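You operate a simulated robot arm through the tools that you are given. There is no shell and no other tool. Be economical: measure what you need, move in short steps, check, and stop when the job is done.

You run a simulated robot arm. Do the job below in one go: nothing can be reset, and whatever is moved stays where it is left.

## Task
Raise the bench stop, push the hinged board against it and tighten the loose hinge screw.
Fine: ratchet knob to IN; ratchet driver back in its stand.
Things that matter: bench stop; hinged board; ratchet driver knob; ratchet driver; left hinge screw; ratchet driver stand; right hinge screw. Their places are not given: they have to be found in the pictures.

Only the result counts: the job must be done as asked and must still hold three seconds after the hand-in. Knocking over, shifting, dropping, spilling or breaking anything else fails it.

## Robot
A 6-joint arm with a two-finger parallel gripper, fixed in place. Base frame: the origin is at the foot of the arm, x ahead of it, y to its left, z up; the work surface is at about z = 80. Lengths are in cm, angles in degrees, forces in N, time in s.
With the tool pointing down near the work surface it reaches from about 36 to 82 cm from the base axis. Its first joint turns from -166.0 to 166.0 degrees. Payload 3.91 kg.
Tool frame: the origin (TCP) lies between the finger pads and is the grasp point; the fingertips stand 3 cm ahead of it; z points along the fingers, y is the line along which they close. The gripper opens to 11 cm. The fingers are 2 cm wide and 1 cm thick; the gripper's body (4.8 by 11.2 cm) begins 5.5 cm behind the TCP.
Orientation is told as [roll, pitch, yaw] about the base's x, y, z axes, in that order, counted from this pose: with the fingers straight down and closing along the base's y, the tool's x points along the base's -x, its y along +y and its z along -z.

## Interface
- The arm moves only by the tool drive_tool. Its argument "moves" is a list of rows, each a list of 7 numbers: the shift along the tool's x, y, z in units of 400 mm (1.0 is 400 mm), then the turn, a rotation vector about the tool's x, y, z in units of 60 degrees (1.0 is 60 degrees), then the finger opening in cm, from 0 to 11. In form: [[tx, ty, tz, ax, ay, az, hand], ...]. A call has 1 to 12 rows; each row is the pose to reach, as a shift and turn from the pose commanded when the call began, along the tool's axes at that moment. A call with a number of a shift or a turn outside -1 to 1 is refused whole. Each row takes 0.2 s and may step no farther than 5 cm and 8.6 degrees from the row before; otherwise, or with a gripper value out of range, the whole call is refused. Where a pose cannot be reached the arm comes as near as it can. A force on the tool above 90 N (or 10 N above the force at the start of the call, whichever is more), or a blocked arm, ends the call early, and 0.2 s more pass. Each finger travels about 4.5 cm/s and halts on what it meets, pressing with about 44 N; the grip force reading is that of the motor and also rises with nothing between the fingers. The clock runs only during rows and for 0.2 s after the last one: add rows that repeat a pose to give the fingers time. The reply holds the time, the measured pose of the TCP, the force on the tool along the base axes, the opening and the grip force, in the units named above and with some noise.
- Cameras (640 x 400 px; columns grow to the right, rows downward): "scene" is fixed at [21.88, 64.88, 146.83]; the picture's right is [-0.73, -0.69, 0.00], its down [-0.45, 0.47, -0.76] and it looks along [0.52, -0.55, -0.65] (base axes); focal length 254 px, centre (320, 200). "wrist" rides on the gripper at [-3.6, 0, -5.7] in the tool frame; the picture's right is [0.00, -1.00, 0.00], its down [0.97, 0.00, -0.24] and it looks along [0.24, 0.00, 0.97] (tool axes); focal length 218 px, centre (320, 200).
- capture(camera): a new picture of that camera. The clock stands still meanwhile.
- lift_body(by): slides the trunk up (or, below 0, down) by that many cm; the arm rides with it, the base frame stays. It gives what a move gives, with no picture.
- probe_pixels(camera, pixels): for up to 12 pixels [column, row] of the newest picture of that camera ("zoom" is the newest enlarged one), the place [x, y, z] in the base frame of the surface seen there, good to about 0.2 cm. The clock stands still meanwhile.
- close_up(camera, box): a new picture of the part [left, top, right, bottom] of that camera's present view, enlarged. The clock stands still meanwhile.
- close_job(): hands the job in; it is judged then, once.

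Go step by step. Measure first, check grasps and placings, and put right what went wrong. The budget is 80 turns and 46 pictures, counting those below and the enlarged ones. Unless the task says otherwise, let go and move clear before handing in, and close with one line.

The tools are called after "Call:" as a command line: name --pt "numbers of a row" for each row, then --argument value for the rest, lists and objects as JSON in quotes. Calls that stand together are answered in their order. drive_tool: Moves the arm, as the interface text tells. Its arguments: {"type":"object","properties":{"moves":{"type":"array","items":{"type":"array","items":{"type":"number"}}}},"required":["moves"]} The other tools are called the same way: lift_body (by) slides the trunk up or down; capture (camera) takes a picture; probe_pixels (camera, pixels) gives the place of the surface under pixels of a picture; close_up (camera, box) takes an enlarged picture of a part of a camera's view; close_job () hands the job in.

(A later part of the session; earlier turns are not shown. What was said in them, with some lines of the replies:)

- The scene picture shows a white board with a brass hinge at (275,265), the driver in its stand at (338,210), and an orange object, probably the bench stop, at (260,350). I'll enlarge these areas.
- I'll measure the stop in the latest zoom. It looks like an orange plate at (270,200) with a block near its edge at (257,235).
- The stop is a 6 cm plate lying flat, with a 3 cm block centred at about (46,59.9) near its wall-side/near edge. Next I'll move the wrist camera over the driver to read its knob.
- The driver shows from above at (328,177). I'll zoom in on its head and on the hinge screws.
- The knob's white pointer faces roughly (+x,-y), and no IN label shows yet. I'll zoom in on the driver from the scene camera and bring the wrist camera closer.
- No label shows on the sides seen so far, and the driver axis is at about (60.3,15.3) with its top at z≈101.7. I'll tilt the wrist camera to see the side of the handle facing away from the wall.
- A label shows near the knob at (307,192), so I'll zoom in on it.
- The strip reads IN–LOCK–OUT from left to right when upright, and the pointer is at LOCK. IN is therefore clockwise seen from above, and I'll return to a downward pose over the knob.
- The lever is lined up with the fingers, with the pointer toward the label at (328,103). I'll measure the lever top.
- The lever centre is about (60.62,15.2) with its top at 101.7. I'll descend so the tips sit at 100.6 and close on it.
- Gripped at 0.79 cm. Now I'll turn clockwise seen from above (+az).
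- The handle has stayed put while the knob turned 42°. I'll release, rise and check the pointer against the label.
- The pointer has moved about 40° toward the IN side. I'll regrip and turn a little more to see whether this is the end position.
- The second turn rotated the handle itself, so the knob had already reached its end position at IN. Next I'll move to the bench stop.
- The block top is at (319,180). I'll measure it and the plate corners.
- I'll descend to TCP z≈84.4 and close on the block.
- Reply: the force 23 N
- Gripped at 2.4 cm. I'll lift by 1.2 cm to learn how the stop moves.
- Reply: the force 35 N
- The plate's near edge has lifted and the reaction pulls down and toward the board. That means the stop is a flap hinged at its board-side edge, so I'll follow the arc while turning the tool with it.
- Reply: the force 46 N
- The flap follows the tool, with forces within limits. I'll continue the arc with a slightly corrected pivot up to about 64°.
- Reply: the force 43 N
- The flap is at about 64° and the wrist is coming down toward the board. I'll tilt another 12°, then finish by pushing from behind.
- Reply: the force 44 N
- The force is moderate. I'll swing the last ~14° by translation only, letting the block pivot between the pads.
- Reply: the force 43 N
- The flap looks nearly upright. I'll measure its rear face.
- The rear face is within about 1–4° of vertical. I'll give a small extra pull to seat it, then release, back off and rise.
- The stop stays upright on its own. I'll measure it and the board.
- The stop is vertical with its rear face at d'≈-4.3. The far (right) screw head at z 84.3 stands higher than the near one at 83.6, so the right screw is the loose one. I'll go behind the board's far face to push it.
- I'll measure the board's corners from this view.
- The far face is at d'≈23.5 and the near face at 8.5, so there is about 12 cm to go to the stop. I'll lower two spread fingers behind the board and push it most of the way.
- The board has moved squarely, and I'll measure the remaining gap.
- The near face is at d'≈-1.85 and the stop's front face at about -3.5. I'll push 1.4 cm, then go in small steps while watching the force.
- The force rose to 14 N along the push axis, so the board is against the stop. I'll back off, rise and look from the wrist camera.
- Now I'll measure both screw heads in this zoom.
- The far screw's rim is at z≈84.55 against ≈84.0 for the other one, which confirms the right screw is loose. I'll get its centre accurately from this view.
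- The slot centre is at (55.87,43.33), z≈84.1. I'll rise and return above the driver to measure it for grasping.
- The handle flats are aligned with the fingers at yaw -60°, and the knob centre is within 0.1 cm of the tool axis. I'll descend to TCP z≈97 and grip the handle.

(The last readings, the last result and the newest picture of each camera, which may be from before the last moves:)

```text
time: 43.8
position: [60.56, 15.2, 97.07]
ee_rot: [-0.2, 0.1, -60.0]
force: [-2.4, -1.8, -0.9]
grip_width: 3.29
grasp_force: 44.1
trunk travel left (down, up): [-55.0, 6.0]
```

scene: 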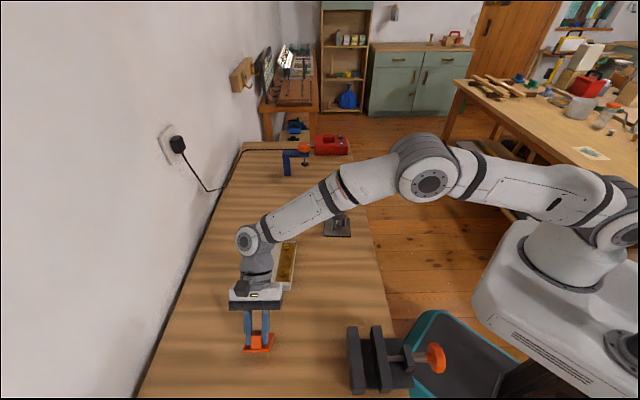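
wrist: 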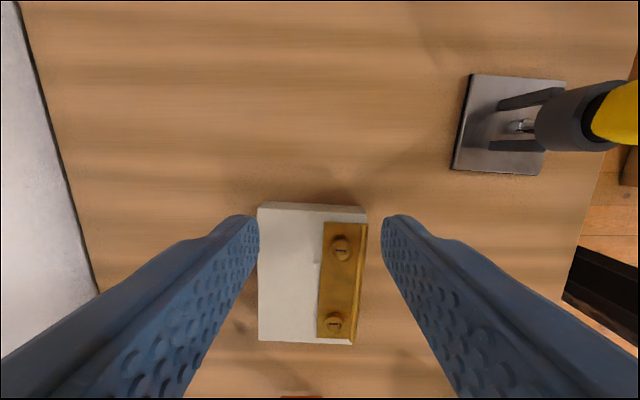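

Gripped at 3.29 cm with little side force. I'll lift straight up.

Call:
drive_tool --pt "0 0 -0.03 0 0 0 1.5" --pt "0 0 -0.08 0 0 0 1.5" --pt "0 0 -0.14 0 0 0 1.5" --pt "0 0 -0.22 0 0 0 1.5" --pt "0 0 -0.31 0 0 0 1.5" --pt "0 0 -0.4 0 0 0 1.5"

Call:
capture --camera "scene"

```text
time: 45.2
position: [60.86, 15.36, 113.0]
ee_rot: [0.0, 0.0, -60.0]
force: [-0.4, -0.3, -3.5]
grip_width: 3.29
grasp_force: 44.1
trunk travel left (down, up): [-55.0, 6.0]
```

```text
12 pictures are left
```

scene: 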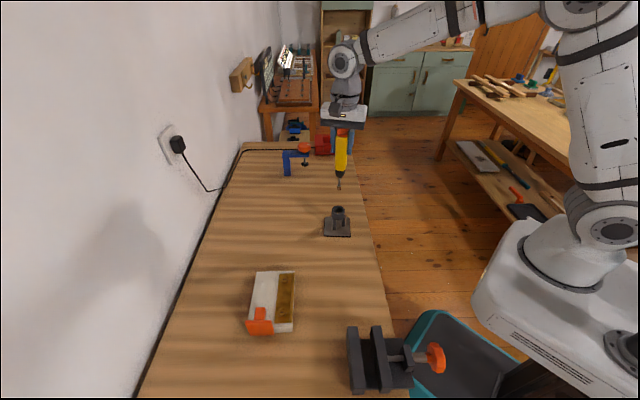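

The driver is out of its stand. I'll zoom in to measure its tip.

Call:
close_up --camera "scene" --box '[310, 120, 370, 240]'

```text
3.33 times, centred on (340, 180) of scene
```

zoom: 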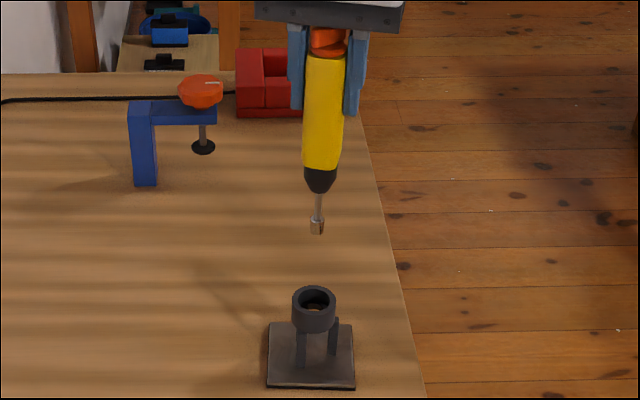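

Call:
probe_pixels --camera "zoom" --pixels '[[317, 228], [317, 233], [317, 221], [319, 206], [319, 180], [323, 120], [315, 290], [315, 305], [294, 300], [336, 300], [315, 320]]'

```text
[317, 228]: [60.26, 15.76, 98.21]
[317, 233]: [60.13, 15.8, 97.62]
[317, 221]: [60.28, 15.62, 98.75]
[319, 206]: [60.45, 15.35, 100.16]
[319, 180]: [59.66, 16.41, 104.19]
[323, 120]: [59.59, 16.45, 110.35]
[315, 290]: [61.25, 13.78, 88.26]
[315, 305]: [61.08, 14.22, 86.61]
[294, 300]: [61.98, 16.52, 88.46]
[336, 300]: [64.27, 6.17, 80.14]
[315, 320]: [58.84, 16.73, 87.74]
```

The tip is about 15.5 cm below the TCP and close to its axis. I'll carry the driver above the right screw, keeping it high.

Call:
drive_tool --pt "0.05 0.018 0 0 0 0 1.5" --pt "0.15 0.055 0 0 0 0 1.5" --pt "0.25 0.092 0 0 0 0 1.5" --pt "0.36 0.132 0 0 0 0 1.5" --pt "0.46 0.169 0 0 0 0 1.5" --pt "0.56 0.206 0 0 0 0 1.5" --pt "0.63 0.2315 0 0 0 0 1.5" --pt "0.668 0.2455 0 0 0 0 1.5" --pt "0.668 0.2455 0.05 0 0 0 1.5" --pt "0.668 0.2455 0.1 0 0 0 1.5"

Call:
drive_tool --pt "0 0 0 0 0 -0.14 1.5" --pt "0 0 0 0 0 -0.28 1.5" --pt "0 0 0 0 0 -0.42 1.5" --pt "0 0 0 0 0 -0.56 1.5" --pt "0 0 0 0 0 -0.7 1.5" --pt "0 0 0 0 0 -0.84 1.5" --pt "0 0 0 0 0 -0.98 1.5"

Call:
drive_tool --pt "0 0 0 0 0 -0.14 1.5" --pt "0 0 0 0 0 -0.28 1.5" --pt "0 0 0 0 0 -0.42 1.5" --pt "0 0 0 0 0 -0.56 1.5" --pt "0 0 0 0 0 -0.56 1.5"

Call:
close_up --camera "scene" --box '[245, 220, 325, 340]'

```text
time: 47.4
position: [56.02, 43.23, 108.89]
ee_rot: [-0.1, 0.1, -60.0]
force: [0.1, -0.1, -3.0]
grip_width: 3.28
grasp_force: 44.1
trunk travel left (down, up): [-55.0, 6.0]
```

```text
time: 49.0
position: [55.97, 43.26, 109.0]
ee_rot: [0.0, 0.1, -1.1]
force: [0.7, -0.5, -3.8]
grip_width: 3.31
grasp_force: 43.8
trunk travel left (down, up): [-55.0, 6.0]
```

```text
time: 50.2
position: [56.03, 43.24, 109.06]
ee_rot: [-0.1, 0.0, 32.4]
force: [-0.1, 0.8, -2.9]
grip_width: 3.28
grasp_force: 43.9
trunk travel left (down, up): [-55.0, 6.0]
```

```text
3.33 times, centred on (285, 280) of scene
```

zoom: 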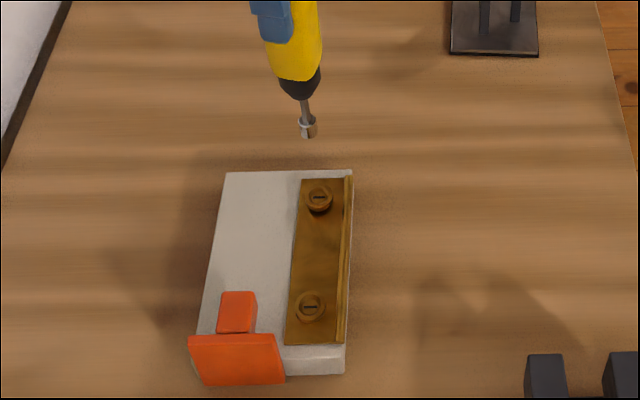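

I'll check the tip's position against the screw.

Call:
probe_pixels --camera "zoom" --pixels '[[308, 134], [307, 128], [302, 125], [313, 125], [304, 110], [319, 197], [313, 193], [326, 193], [310, 306]]'

```text
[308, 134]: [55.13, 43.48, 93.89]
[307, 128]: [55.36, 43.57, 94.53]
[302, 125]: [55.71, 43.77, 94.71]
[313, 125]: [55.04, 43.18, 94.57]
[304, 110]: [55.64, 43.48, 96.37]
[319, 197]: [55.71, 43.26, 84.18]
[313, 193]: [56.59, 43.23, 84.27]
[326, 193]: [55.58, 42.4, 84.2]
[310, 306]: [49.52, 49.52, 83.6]
```

The tip lines up with the screw within about 0.1–0.2 cm. I'll lower it to just above the slot, then go down in small steps.

Call:
drive_tool --pt "0 0 0.08 0 0 0 1.5" --pt "0 0 0.15 0 0 0 1.5" --pt "0 0 0.21 0 0 0 1.5" --pt "0 0 0.215 0 0 0 1.5"

Call:
drive_tool --pt "0 0 0.008 0 0 0 1.5" --pt "0 0 0.015 0 0 0 1.5" --pt "0 0 0.022 0 0 0 1.5"

Call:
close_up --camera "scene" --box '[255, 240, 315, 310]'

```text
time: 51.2
position: [55.93, 43.29, 100.41]
ee_rot: [0.0, 0.0, 32.4]
force: [0.1, 0.5, -3.5]
grip_width: 3.29
grasp_force: 44.1
trunk travel left (down, up): [-55.0, 6.0]
```

```text
time: 52.0
position: [55.84, 43.17, 100.05]
ee_rot: [-0.1, -0.4, 32.4]
force: [-0.9, -2.5, 29.5]
grip_width: 3.28
grasp_force: 44.0
trunk travel left (down, up): [-55.0, 6.0]
```

```text
5.71 times, centred on (285, 275) of scene
```

zoom: 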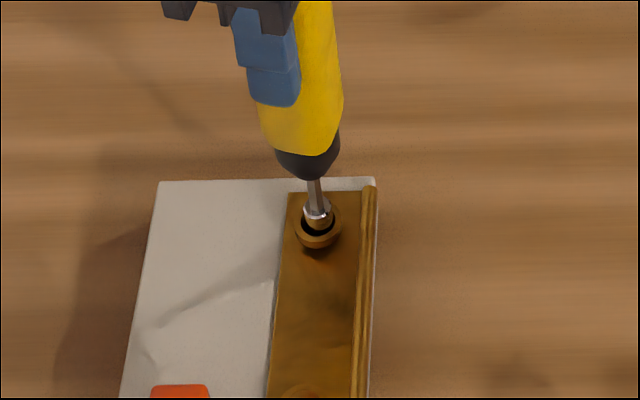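

The bit sits in the screw's cup with ~30 N contact force. I'll turn clockwise while keeping light pressure.

Call:
drive_tool --pt "0 0 0 0 0 0.13 1.5" --pt "0 0 0 0 0 0.26 1.5" --pt "0 0 0 0 0 0.39 1.5" --pt "0 0 0 0 0 0.52 1.5" --pt "0 0 0 0 0 0.65 1.5" --pt "0 0 0 0 0 0.78 1.5" --pt "0 0 0 0 0 0.91 1.5" --pt "0 0 0 0 0 1.0 1.5"

```text
time: 53.8
position: [55.74, 43.24, 99.88]
ee_rot: [0.3, -0.1, -27.9]
force: [4.1, 0.6, 32.9]
grip_width: 3.27
grasp_force: 44.3
trunk travel left (down, up): [-55.0, 6.0]
```

The height fell slightly and the force held steady. I'll keep turning, following down a little.

Call:
drive_tool --pt "0 0 0 0 0 0.13 1.5" --pt "0 0 0.001 0 0 0.26 1.5" --pt "0 0 0.001 0 0 0.39 1.5" --pt "0 0 0.002 0 0 0.52 1.5" --pt "0 0 0.002 0 0 0.65 1.5" --pt "0 0 0.003 0 0 0.78 1.5" --pt "0 0 0.003 0 0 0.91 1.5" --pt "0 0 0.003 0 0 1.0 1.5"

Call:
close_up --camera "scene" --box '[255, 260, 305, 320]'

```text
time: 55.6
position: [55.85, 43.18, 99.71]
ee_rot: [0.2, 0.2, -87.8]
force: [0.3, 1.1, 33.5]
grip_width: 3.26
grasp_force: 44.2
trunk travel left (down, up): [-55.0, 6.0]
```

```text
6.67 times, centred on (280, 290) of scene
```

zoom: 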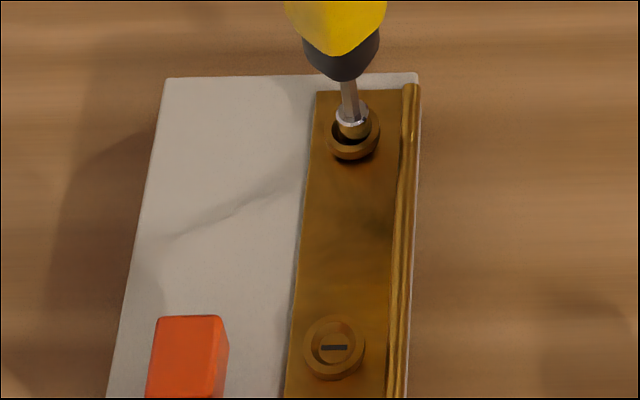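

The screw is going down, with z falling at constant force. I'll continue clockwise a bit more before re-stroking.

Call:
drive_tool --pt "0 0 0.0005 0 0 0.13 1.5" --pt "0 0 0.001 0 0 0.26 1.5" --pt "0 0 0.0015 0 0 0.39 1.5" --pt "0 0 0.002 0 0 0.52 1.5" --pt "0 0 0.0025 0 0 0.65 1.5" --pt "0 0 0.003 0 0 0.78 1.5" --pt "0 0 0.0035 0 0 0.91 1.5" --pt "0 0 0.004 0 0 1.0 1.5"

Call:
probe_pixels --camera "zoom" --pixels '[[350, 152], [336, 148], [374, 135], [340, 155], [332, 375], [310, 365], [355, 365], [345, 372]]'

```text
time: 57.4
position: [57.31, 40.9, 99.44]
ee_rot: [-1.6, 0.4, -135.8]
force: [-4.0, 7.6, 33.6]
grip_width: 3.26
grasp_force: 43.4
out of reach, approached as far as the arm can: row 6, 7, 8
trunk travel left (down, up): [-55.0, 6.0]
```

```text
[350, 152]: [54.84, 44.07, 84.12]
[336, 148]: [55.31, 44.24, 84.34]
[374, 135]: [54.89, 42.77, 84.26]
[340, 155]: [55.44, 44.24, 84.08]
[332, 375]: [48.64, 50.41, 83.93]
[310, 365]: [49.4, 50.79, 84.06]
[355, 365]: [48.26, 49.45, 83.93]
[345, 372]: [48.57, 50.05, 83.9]
```

The arm hit its wrist limit in the last rows and the TCP drifted to (57.3,40.9). I'll look before moving.

Call:
close_up --camera "scene" --box '[240, 230, 330, 345]'

```text
3.48 times, centred on (285, 288) of scene
```

zoom: 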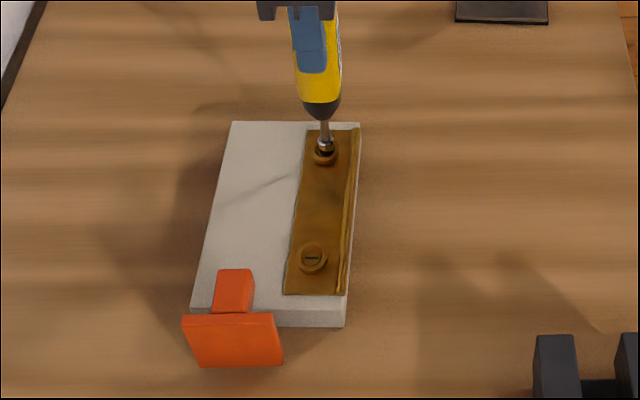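

The bit stayed in the cup and dragged the board about 2.5 cm off the stop, which is still upright. I'll back-rotate one small step to see what pose the arm counts from.

Call:
drive_tool --pt "0 0 0 0 0 -0.1 1.5"

```text
time: 57.8
position: [57.4, 40.82, 99.49]
ee_rot: [-1.7, 0.8, -129.7]
force: [-6.2, 7.9, 32.1]
grip_width: 3.28
grasp_force: 44.2
trunk travel left (down, up): [-55.0, 6.0]
```

The arm counts from its actual pose. With the bit still seated, I'll bring the board back toward the stop while rotating the freewheeling ratchet back.

Call:
drive_tool --pt "0.003 -0.009 0 0.001 0.005 -0.12 1.5" --pt "0.006 -0.018 0 0.003 0.01 -0.24 1.5" --pt "0.009 -0.027 0 0.004 0.015 -0.36 1.5" --pt "0.012 -0.036 0 0.005 0.02 -0.48 1.5" --pt "0.014 -0.045 0 0.006 0.025 -0.6 1.5" --pt "0.016 -0.053 0 0.008 0.03 -0.7 1.5"

Call:
close_up --camera "scene" --box '[240, 230, 330, 345]'

```text
time: 59.2
position: [56.4, 42.55, 99.4]
ee_rot: [-0.8, 3.5, -87.7]
force: [3.6, -6.3, 18.3]
grip_width: 3.25
grasp_force: 44.2
trunk travel left (down, up): [-55.0, 6.0]
```

```text
3.48 times, centred on (285, 288) of scene
```

zoom: 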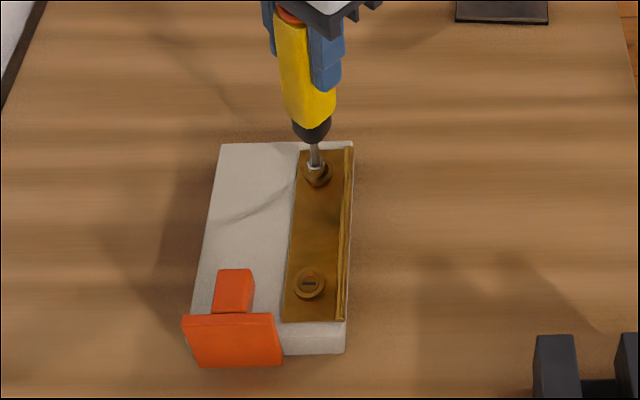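

The board is nearly back at the stop. I'll straighten the tool's 3.5° tilt, keeping the tip fixed in the cup.

Call:
drive_tool --pt "-0.0022 -0.012 0 -0.03 0.005 0 1.5" --pt "-0.0045 -0.024 0 -0.059 0.011 0 1.5" --pt "-0.0045 -0.024 0 -0.059 0.011 0 1.5"

```text
time: 60.0
position: [55.45, 42.44, 99.26]
ee_rot: [2.9, 4.0, -87.8]
force: [0.4, -8.0, 13.5]
grip_width: 3.27
grasp_force: 43.6
trunk travel left (down, up): [-55.0, 6.0]
```

The roll and pitch are counted in the tool's own axes, so I corrected the wrong one. I'll straighten properly, with the TCP going above the tip.

Call:
drive_tool --pt "0.009 0.0063 0 0.016 -0.022 0 1.5" --pt "0.018 0.0126 0 0.032 -0.044 0 1.5" --pt "0.0267 0.019 0 0.048 -0.067 0 1.5" --pt "0.0267 0.019 0 0.048 -0.067 0 1.5"

Call:
close_up --camera "scene" --box '[245, 250, 315, 345]'

```text
time: 61.0
position: [56.23, 43.49, 99.22]
ee_rot: [-0.3, 0.1, -87.8]
force: [-0.1, -5.5, 7.7]
grip_width: 3.29
grasp_force: 44.4
trunk travel left (down, up): [-55.0, 6.0]
```

```text
4.21 times, centred on (280, 298) of scene
```

zoom: 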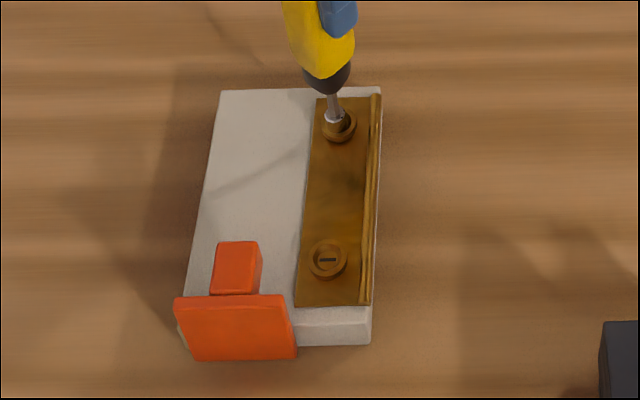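

The tool is upright and still engaged. I'll measure the two screw rims to see the progress.

Call:
probe_pixels --camera "zoom" --pixels '[[338, 134], [330, 131], [350, 130], [344, 135], [327, 274], [316, 270], [340, 268], [345, 165], [352, 118]]'

```text
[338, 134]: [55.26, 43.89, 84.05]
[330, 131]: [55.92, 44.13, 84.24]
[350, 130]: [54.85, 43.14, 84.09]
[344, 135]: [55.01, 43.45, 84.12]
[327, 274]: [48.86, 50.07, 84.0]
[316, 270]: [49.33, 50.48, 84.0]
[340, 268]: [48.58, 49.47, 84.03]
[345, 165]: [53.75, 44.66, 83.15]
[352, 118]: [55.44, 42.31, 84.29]
```

The rim is at ≈84.15, against 84.55 at the start and 84.0 for the tight screw, so it is nearly down. I'll ratchet back counter-clockwise under light load for another stroke.

Call:
drive_tool --pt "0 -0.003 -0.002 0 0 -0.14 1.5" --pt "0 -0.003 -0.002 0 0 -0.28 1.5" --pt "0 -0.003 -0.002 0 0 -0.42 1.5" --pt "0 -0.003 -0.002 0 0 -0.56 1.5" --pt "0 -0.003 -0.002 0 0 -0.7 1.5" --pt "0 -0.003 -0.002 0 0 -0.84 1.5" --pt "0 -0.003 -0.002 0 0 -0.98 1.5"

Call:
drive_tool --pt "0 0 0 0 0 -0.14 1.5" --pt "0 0 0 0 0 -0.28 1.5" --pt "0 0 0 0 0 -0.42 1.5" --pt "0 0 0 0 0 -0.56 1.5" --pt "0 0 0 0 0 -0.7 1.5" --pt "0 0 0 0 0 -0.84 1.5" --pt "0 0 0 0 0 -0.98 1.5"

```text
time: 62.6
position: [56.15, 43.55, 99.39]
ee_rot: [-0.1, 0.0, -28.9]
force: [-0.3, -0.9, -4.2]
grip_width: 3.26
grasp_force: 44.7
trunk travel left (down, up): [-55.0, 6.0]
```

```text
time: 64.2
position: [56.15, 43.72, 99.32]
ee_rot: [0.0, 0.1, 29.7]
force: [1.2, -3.2, -3.2]
grip_width: 3.25
grasp_force: 44.1
trunk travel left (down, up): [-55.0, 6.0]
```

No contact load remains after ratcheting back. I'll press down and stroke clockwise again.

Call:
drive_tool --pt "0.003 0 0.005 0 0 0 1.5" --pt "0.003 0 0.01 0 0 0 1.5" --pt "0.003 0 0.014 0 0 0 1.5"

Call:
drive_tool --pt "0 0 0 0 0 0.13 1.5" --pt "0 0 0 0 0 0.26 1.5" --pt "0 0 0 0 0 0.39 1.5" --pt "0 0 0 0 0 0.52 1.5" --pt "0 0 0 0 0 0.65 1.5" --pt "0 0 0 0 0 0.78 1.5" --pt "0 0 0 0 0 0.91 1.5" --pt "0 0 0 0 0 1.0 1.5"

```text
time: 65.0
position: [55.95, 43.5, 99.3]
ee_rot: [0.1, -0.2, 29.7]
force: [4.0, -1.9, 24.5]
grip_width: 3.27
grasp_force: 44.0
trunk travel left (down, up): [-55.0, 6.0]
```

```text
time: 66.8
position: [55.75, 43.56, 99.17]
ee_rot: [0.1, 0.1, -30.4]
force: [0.3, 3.1, 29.1]
grip_width: 3.27
grasp_force: 44.1
trunk travel left (down, up): [-55.0, 6.0]
```

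Call:
drive_tool --pt "0 0 0 0 0 0.13 1.5" --pt "0 0 0 0 0 0.26 1.5" --pt "0 0 0 0 0 0.39 1.5" --pt "0 0 0 0 0 0.52 1.5" --pt "0 0 0 0 0 0.65 1.5" --pt "0 0 0 0 0 0.78 1.5" --pt "0 0 0 0 0 0.91 1.5"

Call:
close_up --camera "scene" --box '[255, 260, 305, 320]'

Call:
probe_pixels --camera "zoom" --pixels '[[350, 150], [345, 155], [340, 150], [360, 150], [336, 148], [374, 140], [332, 375], [345, 372], [345, 200]]'

```text
time: 68.4
position: [55.87, 43.55, 99.08]
ee_rot: [0.1, 0.0, -85.1]
force: [5.8, 1.8, 29.9]
grip_width: 3.26
grasp_force: 43.8
trunk travel left (down, up): [-55.0, 6.0]
```

```text
6.67 times, centred on (280, 290) of scene
```

zoom: 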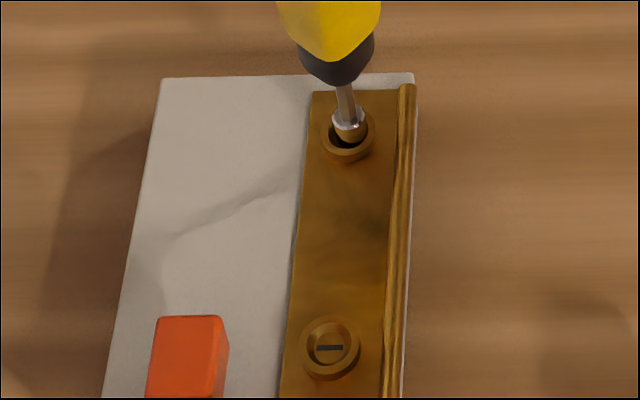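

```text
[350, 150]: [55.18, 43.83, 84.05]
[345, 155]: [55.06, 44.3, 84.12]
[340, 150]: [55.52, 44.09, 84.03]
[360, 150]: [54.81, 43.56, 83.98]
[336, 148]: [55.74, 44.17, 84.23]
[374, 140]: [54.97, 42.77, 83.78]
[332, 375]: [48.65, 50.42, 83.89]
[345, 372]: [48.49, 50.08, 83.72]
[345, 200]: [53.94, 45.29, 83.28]
```

The screw now looks about level with the other, but z was still creeping down. I'll do one more ratchet stroke to make sure it's tight.

Call:
drive_tool --pt "0 0 -0.012 0 0 -0.14 1.5" --pt "0 0 -0.012 0 0 -0.28 1.5" --pt "0 0 -0.012 0 0 -0.42 1.5" --pt "0 0 -0.012 0 0 -0.56 1.5" --pt "0 0 -0.012 0 0 -0.7 1.5" --pt "0 0 -0.012 0 0 -0.84 1.5" --pt "0 0 -0.012 0 0 -0.98 1.5"

Call:
drive_tool --pt "0 0 0 0 0 -0.14 1.5" --pt "0 0 0 0 0 -0.28 1.5" --pt "0 0 0 0 0 -0.42 1.5" --pt "0 0 0 0 0 -0.56 1.5" --pt "0 0 0 0 0 -0.7 1.5" --pt "0 0 0 0 0 -0.84 1.5" --pt "0 0 0 0 0 -0.98 1.5" --pt "0 0 0.006 0 0 -0.98 1.5" --pt "0 0 0.012 0 0 -0.98 1.5"

Call:
drive_tool --pt "0 0 0 0 0 0.13 1.5" --pt "0 0 0 0 0 0.26 1.5" --pt "0 0 0 0 0 0.39 1.5" --pt "0 0 0 0 0 0.52 1.5" --pt "0 0 0 0 0 0.65 1.5" --pt "0 0 0 0 0 0.78 1.5" --pt "0 0 0 0 0 0.91 1.5" --pt "0 0 0 0 0 1.0 1.5"

Call:
drive_tool --pt "0 0 0 0 0 0.13 1.5" --pt "0 0 0 0 0 0.26 1.5" --pt "0 0 0 0 0 0.39 1.5" --pt "0 0 0 0 0 0.52 1.5" --pt "0 0 0 0 0 0.65 1.5" --pt "0 0 0 0 0 0.78 1.5" --pt "0 0 0 0 0 0.91 1.5"

```text
time: 70.0
position: [55.92, 43.62, 99.31]
ee_rot: [0.0, 0.1, -26.1]
force: [-0.4, -1.0, -3.7]
grip_width: 3.29
grasp_force: 44.5
trunk travel left (down, up): [-55.0, 6.0]
```

```text
time: 72.0
position: [55.91, 43.49, 99.26]
ee_rot: [0.1, -0.2, 32.7]
force: [-0.4, -1.8, 24.1]
grip_width: 3.29
grasp_force: 43.3
trunk travel left (down, up): [-55.0, 6.0]
```

```text
time: 73.8
position: [55.88, 43.51, 98.86]
ee_rot: [0.1, 0.1, -27.4]
force: [0.6, 2.4, 19.2]
grip_width: 3.25
grasp_force: 44.2
trunk travel left (down, up): [-55.0, 6.0]
```

```text
time: 75.4
position: [55.87, 43.51, 98.97]
ee_rot: [-0.1, 0.2, -82.0]
force: [2.7, 1.0, 20.2]
grip_width: 3.28
grasp_force: 44.1
trunk travel left (down, up): [-55.0, 6.0]
```

z has stopped changing at constant force (98.9, ~20 N), which suggests the screw is tight. I'll do one more stroke to confirm.

Call:
drive_tool --pt "0 0 -0.012 0 0 -0.14 1.5" --pt "0 0 -0.012 0 0 -0.28 1.5" --pt "0 0 -0.012 0 0 -0.42 1.5" --pt "0 0 -0.012 0 0 -0.56 1.5" --pt "0 0 -0.012 0 0 -0.7 1.5" --pt "0 0 -0.012 0 0 -0.84 1.5" --pt "0 0 -0.012 0 0 -0.98 1.5"

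Call:
drive_tool --pt "0 0 0 0 0 -0.14 1.5" --pt "0 0 0 0 0 -0.28 1.5" --pt "0 0 0 0 0 -0.42 1.5" --pt "0 0 0 0 0 -0.56 1.5" --pt "0 0 0 0 0 -0.7 1.5" --pt "0 0 0 0 0 -0.84 1.5" --pt "0 0 0 0 0 -0.98 1.5" --pt "0 0 0.006 0 0 -0.98 1.5" --pt "0 0 0.014 0 0 -0.98 1.5"

Call:
drive_tool --pt "0 0 0 0 0 0.13 1.5" --pt "0 0 0 0 0 0.26 1.5" --pt "0 0 0 0 0 0.39 1.5" --pt "0 0 0 0 0 0.52 1.5" --pt "0 0 0 0 0 0.65 1.5" --pt "0 0 0 0 0 0.78 1.5" --pt "0 0 0 0 0 0.91 1.5" --pt "0 0 0 0 0 1.0 1.5"

Call:
drive_tool --pt "0 0 0 0 0 0.13 1.5" --pt "0 0 0 0 0 0.26 1.5" --pt "0 0 0 0 0 0.39 1.5" --pt "0 0 0 0 0 0.52 1.5"

```text
time: 77.0
position: [55.96, 43.63, 99.28]
ee_rot: [-0.2, 0.2, -22.9]
force: [0.1, 0.3, -2.9]
grip_width: 3.23
grasp_force: 43.8
trunk travel left (down, up): [-55.0, 6.0]
```

```text
time: 79.0
position: [55.84, 43.47, 99.12]
ee_rot: [0.1, -0.1, 35.9]
force: [-0.3, -2.2, 21.3]
grip_width: 3.28
grasp_force: 44.0
trunk travel left (down, up): [-55.0, 6.0]
```

```text
time: 80.8
position: [55.78, 43.46, 98.84]
ee_rot: [0.0, 0.1, -24.4]
force: [-1.2, -0.5, 16.4]
grip_width: 3.25
grasp_force: 43.9
trunk travel left (down, up): [-55.0, 6.0]
```

```text
time: 81.8
position: [55.93, 43.6, 98.86]
ee_rot: [-0.1, 0.1, -55.6]
force: [1.4, 0.3, 13.4]
grip_width: 3.24
grasp_force: 43.8
trunk travel left (down, up): [-55.0, 6.0]
```

Readings are near stall, but the force dropped slightly. I'll run another stroke at the same commanded height and compare forces at the same angles.

Call:
drive_tool --pt "0 0 0 0 0 0.13 1.5" --pt "0 0 0 0 0 0.26 1.5" --pt "0 0 0 0 0 0.39 1.5" --pt "0 0 0 0 0 0.45 1.5"

Call:
drive_tool --pt "0 0 -0.012 0 0 -0.14 1.5" --pt "0 0 -0.012 0 0 -0.28 1.5" --pt "0 0 -0.012 0 0 -0.42 1.5" --pt "0 0 -0.012 0 0 -0.56 1.5" --pt "0 0 -0.012 0 0 -0.7 1.5" --pt "0 0 -0.012 0 0 -0.84 1.5" --pt "0 0 -0.012 0 0 -0.98 1.5"

Call:
drive_tool --pt "0 0 0 0 0 -0.14 1.5" --pt "0 0 0 0 0 -0.28 1.5" --pt "0 0 0 0 0 -0.42 1.5" --pt "0 0 0 0 0 -0.56 1.5" --pt "0 0 0 0 0 -0.7 1.5" --pt "0 0 0 0 0 -0.84 1.5" --pt "0 0 0 0 0 -0.98 1.5" --pt "0 0 0.006 0 0 -0.98 1.5" --pt "0 0 0.012 0 0 -0.98 1.5"

Call:
drive_tool --pt "0 0 0 0 0 0.13 1.5" --pt "0 0 0 0 0 0.26 1.5" --pt "0 0 0 0 0 0.39 1.5" --pt "0 0 0 0 0 0.52 1.5" --pt "0 0 0 0 0 0.65 1.5" --pt "0 0 0 0 0 0.78 1.5" --pt "0 0 0 0 0 0.91 1.5" --pt "0 0 0 0 0 1.0 1.5"

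Call:
drive_tool --pt "0 0 0 0 0 0.13 1.5" --pt "0 0 0 0 0 0.26 1.5" --pt "0 0 0 0 0 0.39 1.5" --pt "0 0 0 0 0 0.52 1.5" --pt "0 0 0 0 0 0.65 1.5" --pt "0 0 0 0 0 0.78 1.5" --pt "0 0 0 0 0 0.91 1.5"

```text
time: 82.8
position: [56.03, 43.47, 98.9]
ee_rot: [0.0, -0.1, -82.5]
force: [0.7, 0.2, 10.3]
grip_width: 3.26
grasp_force: 44.1
trunk travel left (down, up): [-55.0, 6.0]
```

```text
time: 84.4
position: [55.92, 43.57, 99.22]
ee_rot: [-0.1, 0.1, -23.5]
force: [0.4, -0.2, -2.6]
grip_width: 3.26
grasp_force: 44.9
trunk travel left (down, up): [-55.0, 6.0]
```

```text
time: 86.4
position: [55.98, 43.6, 99.02]
ee_rot: [0.1, -0.1, 35.2]
force: [-2.1, -1.1, 15.3]
grip_width: 3.26
grasp_force: 44.8
trunk travel left (down, up): [-55.0, 6.0]
```

```text
time: 88.2
position: [55.81, 43.6, 98.76]
ee_rot: [0.0, 0.1, -25.0]
force: [-1.8, -0.8, 11.6]
grip_width: 3.27
grasp_force: 44.1
trunk travel left (down, up): [-55.0, 6.0]
```

```text
time: 89.8
position: [55.94, 43.53, 98.78]
ee_rot: [-0.2, 0.0, -79.6]
force: [1.0, -0.4, 6.1]
grip_width: 3.26
grasp_force: 44.6
trunk travel left (down, up): [-55.0, 6.0]
```

The force keeps easing slowly, so I'll lift the driver clear and inspect the screw directly.

Call:
drive_tool --pt "0 0 -0.03 0 0 0 1.5" --pt "0 0 -0.1 0 0 0 1.5" --pt "0 0 -0.2 0 0 0 1.5" --pt "0 0 -0.3 0 0 0 1.5"

Call:
close_up --camera "scene" --box '[250, 235, 320, 345]'

Call:
probe_pixels --camera "zoom" --pixels '[[310, 120], [320, 130], [330, 140], [340, 150], [350, 160], [330, 250], [330, 270], [330, 280], [340, 175], [345, 165], [330, 165], [338, 160]]'

```text
time: 90.8
position: [55.92, 43.59, 110.83]
ee_rot: [-0.2, 0.1, -79.4]
force: [0.0, 0.4, -3.4]
grip_width: 3.3
grasp_force: 43.7
trunk travel left (down, up): [-55.0, 6.0]
```

```text
3.64 times, centred on (285, 290) of scene
```

zoom: 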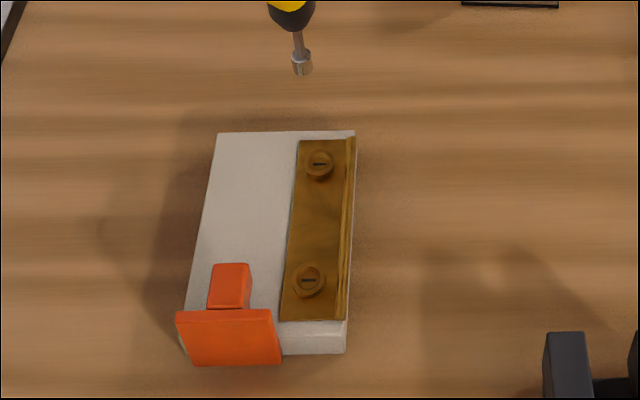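

```text
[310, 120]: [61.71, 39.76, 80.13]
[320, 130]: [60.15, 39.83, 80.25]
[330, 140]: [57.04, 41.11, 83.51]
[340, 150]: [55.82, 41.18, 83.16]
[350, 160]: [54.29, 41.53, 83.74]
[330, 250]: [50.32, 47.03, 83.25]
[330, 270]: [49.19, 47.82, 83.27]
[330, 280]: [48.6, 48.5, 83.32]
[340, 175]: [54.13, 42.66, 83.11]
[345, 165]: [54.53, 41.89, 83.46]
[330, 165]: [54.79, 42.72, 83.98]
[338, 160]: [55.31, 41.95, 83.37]
```

Call:
probe_pixels --camera "zoom" --pixels '[[319, 165], [309, 160], [329, 160], [319, 153], [319, 175], [309, 281], [298, 278], [319, 278], [309, 268], [309, 291], [302, 74], [301, 62]]'

```text
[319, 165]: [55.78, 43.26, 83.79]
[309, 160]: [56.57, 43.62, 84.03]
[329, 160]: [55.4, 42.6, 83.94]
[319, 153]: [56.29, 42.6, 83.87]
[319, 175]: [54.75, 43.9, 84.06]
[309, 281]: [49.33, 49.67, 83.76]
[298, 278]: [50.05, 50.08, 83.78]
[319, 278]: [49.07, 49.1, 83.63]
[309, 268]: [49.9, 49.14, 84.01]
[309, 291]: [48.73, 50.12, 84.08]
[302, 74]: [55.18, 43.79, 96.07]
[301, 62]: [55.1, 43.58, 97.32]
```

The two screws are now level, with slots at 83.79 and 83.76 and rims at ≈84.0, so the screw is tight. The board is also back in place, so I'll carry the driver back above its stand.

Call:
drive_tool --pt "-0.05 0 -0.03 0 0 -0.04 1.5" --pt "-0.15 -0.002 -0.05 0 0 -0.08 1.5" --pt "-0.26 -0.004 -0.05 0 0 -0.12 1.5" --pt "-0.37 -0.0055 -0.05 0 0 -0.16 1.5" --pt "-0.48 -0.007 -0.05 0 0 -0.2 1.5" --pt "-0.58 -0.0085 -0.05 0 0 -0.24 1.5" --pt "-0.67 -0.01 -0.05 0 0 -0.28 1.5" --pt "-0.717 -0.0108 -0.05 0 0 -0.325 1.5" --pt "-0.717 -0.0108 -0.05 0 0 -0.325 1.5"

Call:
close_up --camera "scene" --box '[310, 140, 370, 240]'

Call:
probe_pixels --camera "zoom" --pixels '[[316, 190], [316, 200], [316, 210], [310, 300], [316, 300], [320, 300], [296, 300], [336, 300], [316, 280], [316, 290], [316, 310], [316, 320]]'

```text
time: 92.8
position: [60.68, 15.26, 112.69]
ee_rot: [-0.2, 0.1, -60.0]
force: [1.0, 0.7, -3.2]
grip_width: 3.26
grasp_force: 44.0
trunk travel left (down, up): [-55.0, 6.0]
```

```text
4.00 times, centred on (340, 190) of scene
```

zoom: 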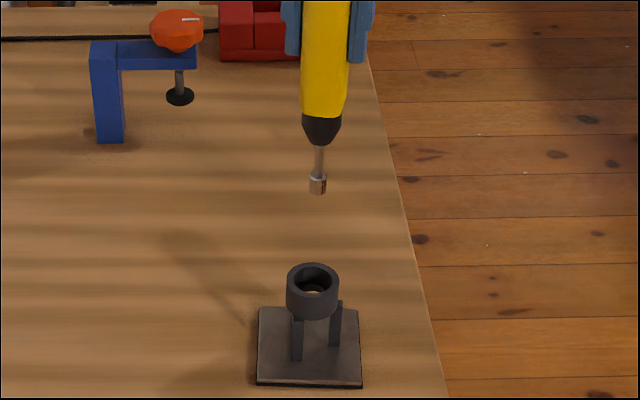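

```text
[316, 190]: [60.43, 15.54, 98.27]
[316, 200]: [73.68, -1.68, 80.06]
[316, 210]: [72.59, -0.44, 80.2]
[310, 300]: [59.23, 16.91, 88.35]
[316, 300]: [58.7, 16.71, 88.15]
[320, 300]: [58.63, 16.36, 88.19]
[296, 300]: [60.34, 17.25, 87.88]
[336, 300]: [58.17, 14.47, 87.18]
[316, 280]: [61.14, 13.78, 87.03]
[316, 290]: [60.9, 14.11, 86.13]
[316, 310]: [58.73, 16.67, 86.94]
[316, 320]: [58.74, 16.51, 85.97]
```

The bit is aligned with the cup to within about 0.2 cm. I'll lower it in, stopping just above the seat.

Call:
drive_tool --pt "0 0 0.08 0 0 0 1.5" --pt "0 0 0.16 0 0 0 1.5" --pt "0 0 0.22 0 0 0 1.5" --pt "0 0 0.28 0 0 0 1.5" --pt "0 0 0.33 0 0 0 1.5" --pt "0 0 0.36 0 0 0 1.5" --pt "0 0 0.385 0 0 0 1.5"

Call:
drive_tool --pt "0 0 0.006 0 0 0 1.5" --pt "0 0 0.012 0 0 0 1.5" --pt "0 0 0.018 0 0 0 1.5"

```text
time: 94.4
position: [60.67, 15.32, 97.35]
ee_rot: [-0.2, 0.1, -60.0]
force: [0.0, 0.4, -2.8]
grip_width: 3.26
grasp_force: 44.1
trunk travel left (down, up): [-55.0, 6.0]
```

```text
time: 95.2
position: [60.7, 15.21, 96.65]
ee_rot: [-0.2, 0.1, -60.0]
force: [-5.5, 1.7, 0.1]
grip_width: 3.29
grasp_force: 44.0
trunk travel left (down, up): [-55.0, 6.0]
```

Contact is beginning, so I'll lower a little further.

Call:
drive_tool --pt "0 0 0.004 0 0 0 1.5" --pt "0 0 0.008 0 0 0 1.5"

```text
time: 95.8
position: [60.67, 15.41, 96.5]
ee_rot: [0.0, 0.0, -60.0]
force: [-6.2, 4.7, 9.4]
grip_width: 3.25
grasp_force: 44.0
trunk travel left (down, up): [-55.0, 6.0]
```

The driver is seated. I'll open the fingers and rise straight up.

Call:
drive_tool --pt "0 0 0 0 0 0 3.6" --pt "0 0 0 0 0 0 5" --pt "0 0 0 0 0 0 6.5" --pt "0 0 0 0 0 0 7" --pt "0 0 -0.05 0 0 0 7" --pt "0 0 -0.12 0 0 0 7" --pt "0 0 -0.22 0 0 0 7" --pt "0 0 -0.33 0 0 0 7" --pt "0 0 -0.44 0 0 0 7" --pt "0 0 -0.5 0 0 0 7"

Call:
capture --camera "scene"

```text
time: 98.0
position: [60.78, 15.36, 116.47]
ee_rot: [-0.2, 0.1, -60.0]
force: [0.0, 0.1, 0.2]
grip_width: 7.02
grasp_force: 0.1
trunk travel left (down, up): [-55.0, 6.0]
```

```text
1 pictures are left
```

scene: 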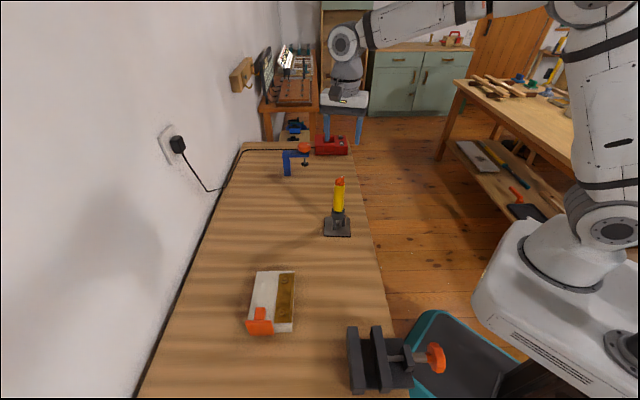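

The driver stands in its stand again. I'll check its height, the board's far face and the gap at the stop in this picture.

Call:
probe_pixels --camera "scene" --pixels '[[340, 180], [338, 205], [338, 215], [257, 272], [293, 272], [285, 330], [291, 328], [280, 329], [260, 327], [260, 322], [275, 318]]'

```text
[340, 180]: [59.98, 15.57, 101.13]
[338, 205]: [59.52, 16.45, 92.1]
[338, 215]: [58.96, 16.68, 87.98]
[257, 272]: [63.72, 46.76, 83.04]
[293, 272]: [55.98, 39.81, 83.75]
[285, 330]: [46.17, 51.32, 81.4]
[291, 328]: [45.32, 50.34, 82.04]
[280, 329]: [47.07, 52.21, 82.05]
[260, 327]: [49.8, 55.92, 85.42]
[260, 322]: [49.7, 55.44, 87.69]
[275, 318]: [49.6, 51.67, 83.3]
```

The driver is seated and the board's near face (d'≈-3.6) is at the stop's front. I'll give the board one gentle final push to make sure of contact, so I'm moving behind it.

Call:
drive_tool --pt "0.072 0.0535 0 0 0 -0.04 5" --pt "0.144 0.107 0 0 0 -0.08 5" --pt "0.216 0.16 0.03 0 0 -0.12 5" --pt "0.288 0.214 0.1 0 0 -0.16 5" --pt "0.36 0.267 0.17 0 0 -0.2 5" --pt "0.432 0.32 0.24 0 0 -0.25 5" --pt "0.5077 0.3745 0.3 0 0 -0.25 5" --pt "0.5077 0.3745 0.38 0 0 -0.25 5" --pt "0.5077 0.3745 0.4625 0 0 -0.25 5"

```text
time: 100.0
position: [63.63, 40.42, 97.81]
ee_rot: [-0.1, 0.0, -45.0]
force: [0.0, -0.3, 0.3]
grip_width: 5.0
grasp_force: 0.0
trunk travel left (down, up): [-55.0, 6.0]
```

I'll descend behind the board and creep in until there is contact.

Call:
drive_tool --pt "0 0 0.12 0 0 0 5" --pt "0 0 0.24 0 0 0 5" --pt "0 0 0.349 0 0 0 5" --pt "0.03 0 0.349 0 0 0 5" --pt "0.058 0 0.349 0 0 0 5"

Call:
drive_tool --pt "0.006 0 0 0 0 0 5" --pt "0.01 0 0 0 0 0 5"

Call:
drive_tool --pt "0.005 0 0 0 0 0 5" --pt "0.005 0 0 0 0 0 5"

```text
time: 101.2
position: [61.94, 41.89, 83.84]
ee_rot: [-0.1, 0.2, -45.0]
force: [-0.6, 0.0, 0.2]
grip_width: 5.01
grasp_force: 0.1
trunk travel left (down, up): [-55.0, 6.0]
```

```text
time: 101.8
position: [61.56, 42.2, 83.93]
ee_rot: [-0.1, 0.0, -45.0]
force: [0.7, 0.1, -0.5]
grip_width: 5.01
grasp_force: 0.2
trunk travel left (down, up): [-55.0, 6.0]
```

```text
time: 102.4
position: [61.48, 42.44, 83.69]
ee_rot: [-0.1, 0.2, -45.0]
force: [0.7, 0.0, 0.2]
grip_width: 4.99
grasp_force: 0.1
trunk travel left (down, up): [-55.0, 6.0]
```

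Call:
drive_tool --pt "0.004 0 0 0 0 0 5" --pt "0.004 0 0 0 0 0 5"

Call:
drive_tool --pt "0.003 0 0 0 0 0 5" --pt "0.003 0 0 0 0 0 5"

```text
time: 103.0
position: [61.42, 42.5, 83.95]
ee_rot: [-0.1, 0.2, -45.0]
force: [6.5, -4.1, 0.5]
grip_width: 5.06
grasp_force: 0.7
trunk travel left (down, up): [-55.0, 6.0]
```

```text
time: 103.6
position: [61.52, 42.52, 83.79]
ee_rot: [-0.1, 0.2, -45.0]
force: [14.1, -10.1, 2.3]
grip_width: 5.09
grasp_force: 0.8
trunk travel left (down, up): [-55.0, 6.0]
```

The board is pressing against the stop (17 N) at the same place as before. One last small nudge to square it, then I'll retreat and take the final picture.

Call:
drive_tool --pt "0.004 0 0 0 0 0 5" --pt "0.004 0 0 0 0 0 5"

Call:
drive_tool --pt "-0.03 0 0 0 0 0 5" --pt "-0.06 0 0 0 0 0 5" --pt "-0.07 0 -0.1 0 0 0 5" --pt "-0.07 0 -0.2 0 0 0 5" --pt "-0.07 0 -0.32 0 0 0 5" --pt "-0.07 0 -0.44 0 0 0 5" --pt "-0.07 0 -0.56 0 0 0 5" --pt "-0.07 0 -0.68 0 0 0 5"

Call:
close_up --camera "scene" --box '[225, 170, 375, 350]'

Call:
probe_pixels --camera "zoom" --pixels '[[320, 345], [335, 345], [310, 350], [260, 350], [258, 338], [258, 358], [240, 350], [340, 225], [262, 223]]'

```text
time: 104.2
position: [61.31, 42.57, 83.87]
ee_rot: [0.0, 0.1, -45.1]
force: [21.6, -20.2, 3.3]
grip_width: 5.1
grasp_force: 0.5
trunk travel left (down, up): [-55.0, 6.0]
```

```text
time: 106.0
position: [63.24, 40.7, 111.0]
ee_rot: [-0.1, 0.2, -45.0]
force: [0.1, 0.1, 1.0]
grip_width: 4.99
grasp_force: 0.1
trunk travel left (down, up): [-55.0, 6.0]
```

```text
2.22 times, centred on (300, 260) of scene
```

zoom: 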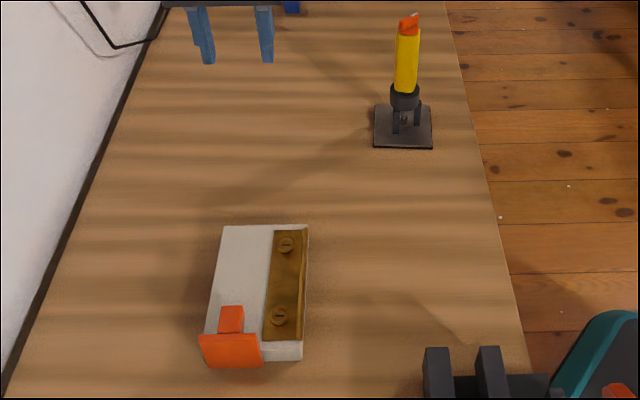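

```text
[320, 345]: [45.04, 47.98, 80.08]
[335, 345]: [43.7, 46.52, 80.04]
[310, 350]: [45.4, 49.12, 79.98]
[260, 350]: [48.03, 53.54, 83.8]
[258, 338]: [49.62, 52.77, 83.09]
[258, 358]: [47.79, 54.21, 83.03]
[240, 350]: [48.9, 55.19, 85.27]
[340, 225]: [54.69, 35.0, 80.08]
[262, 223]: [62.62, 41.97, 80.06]
```

The last picture shows the stop upright with the board flush against it and the driver in its stand. The screws measured level and the knob is at IN, so I'm handing in.

Call:
close_job

```text
The job is handed in.
```

I handed the job in with the stop raised, the board pushed against it, the right hinge screw tightened level with the left one, the ratchet knob at IN, and the driver back in its stand.
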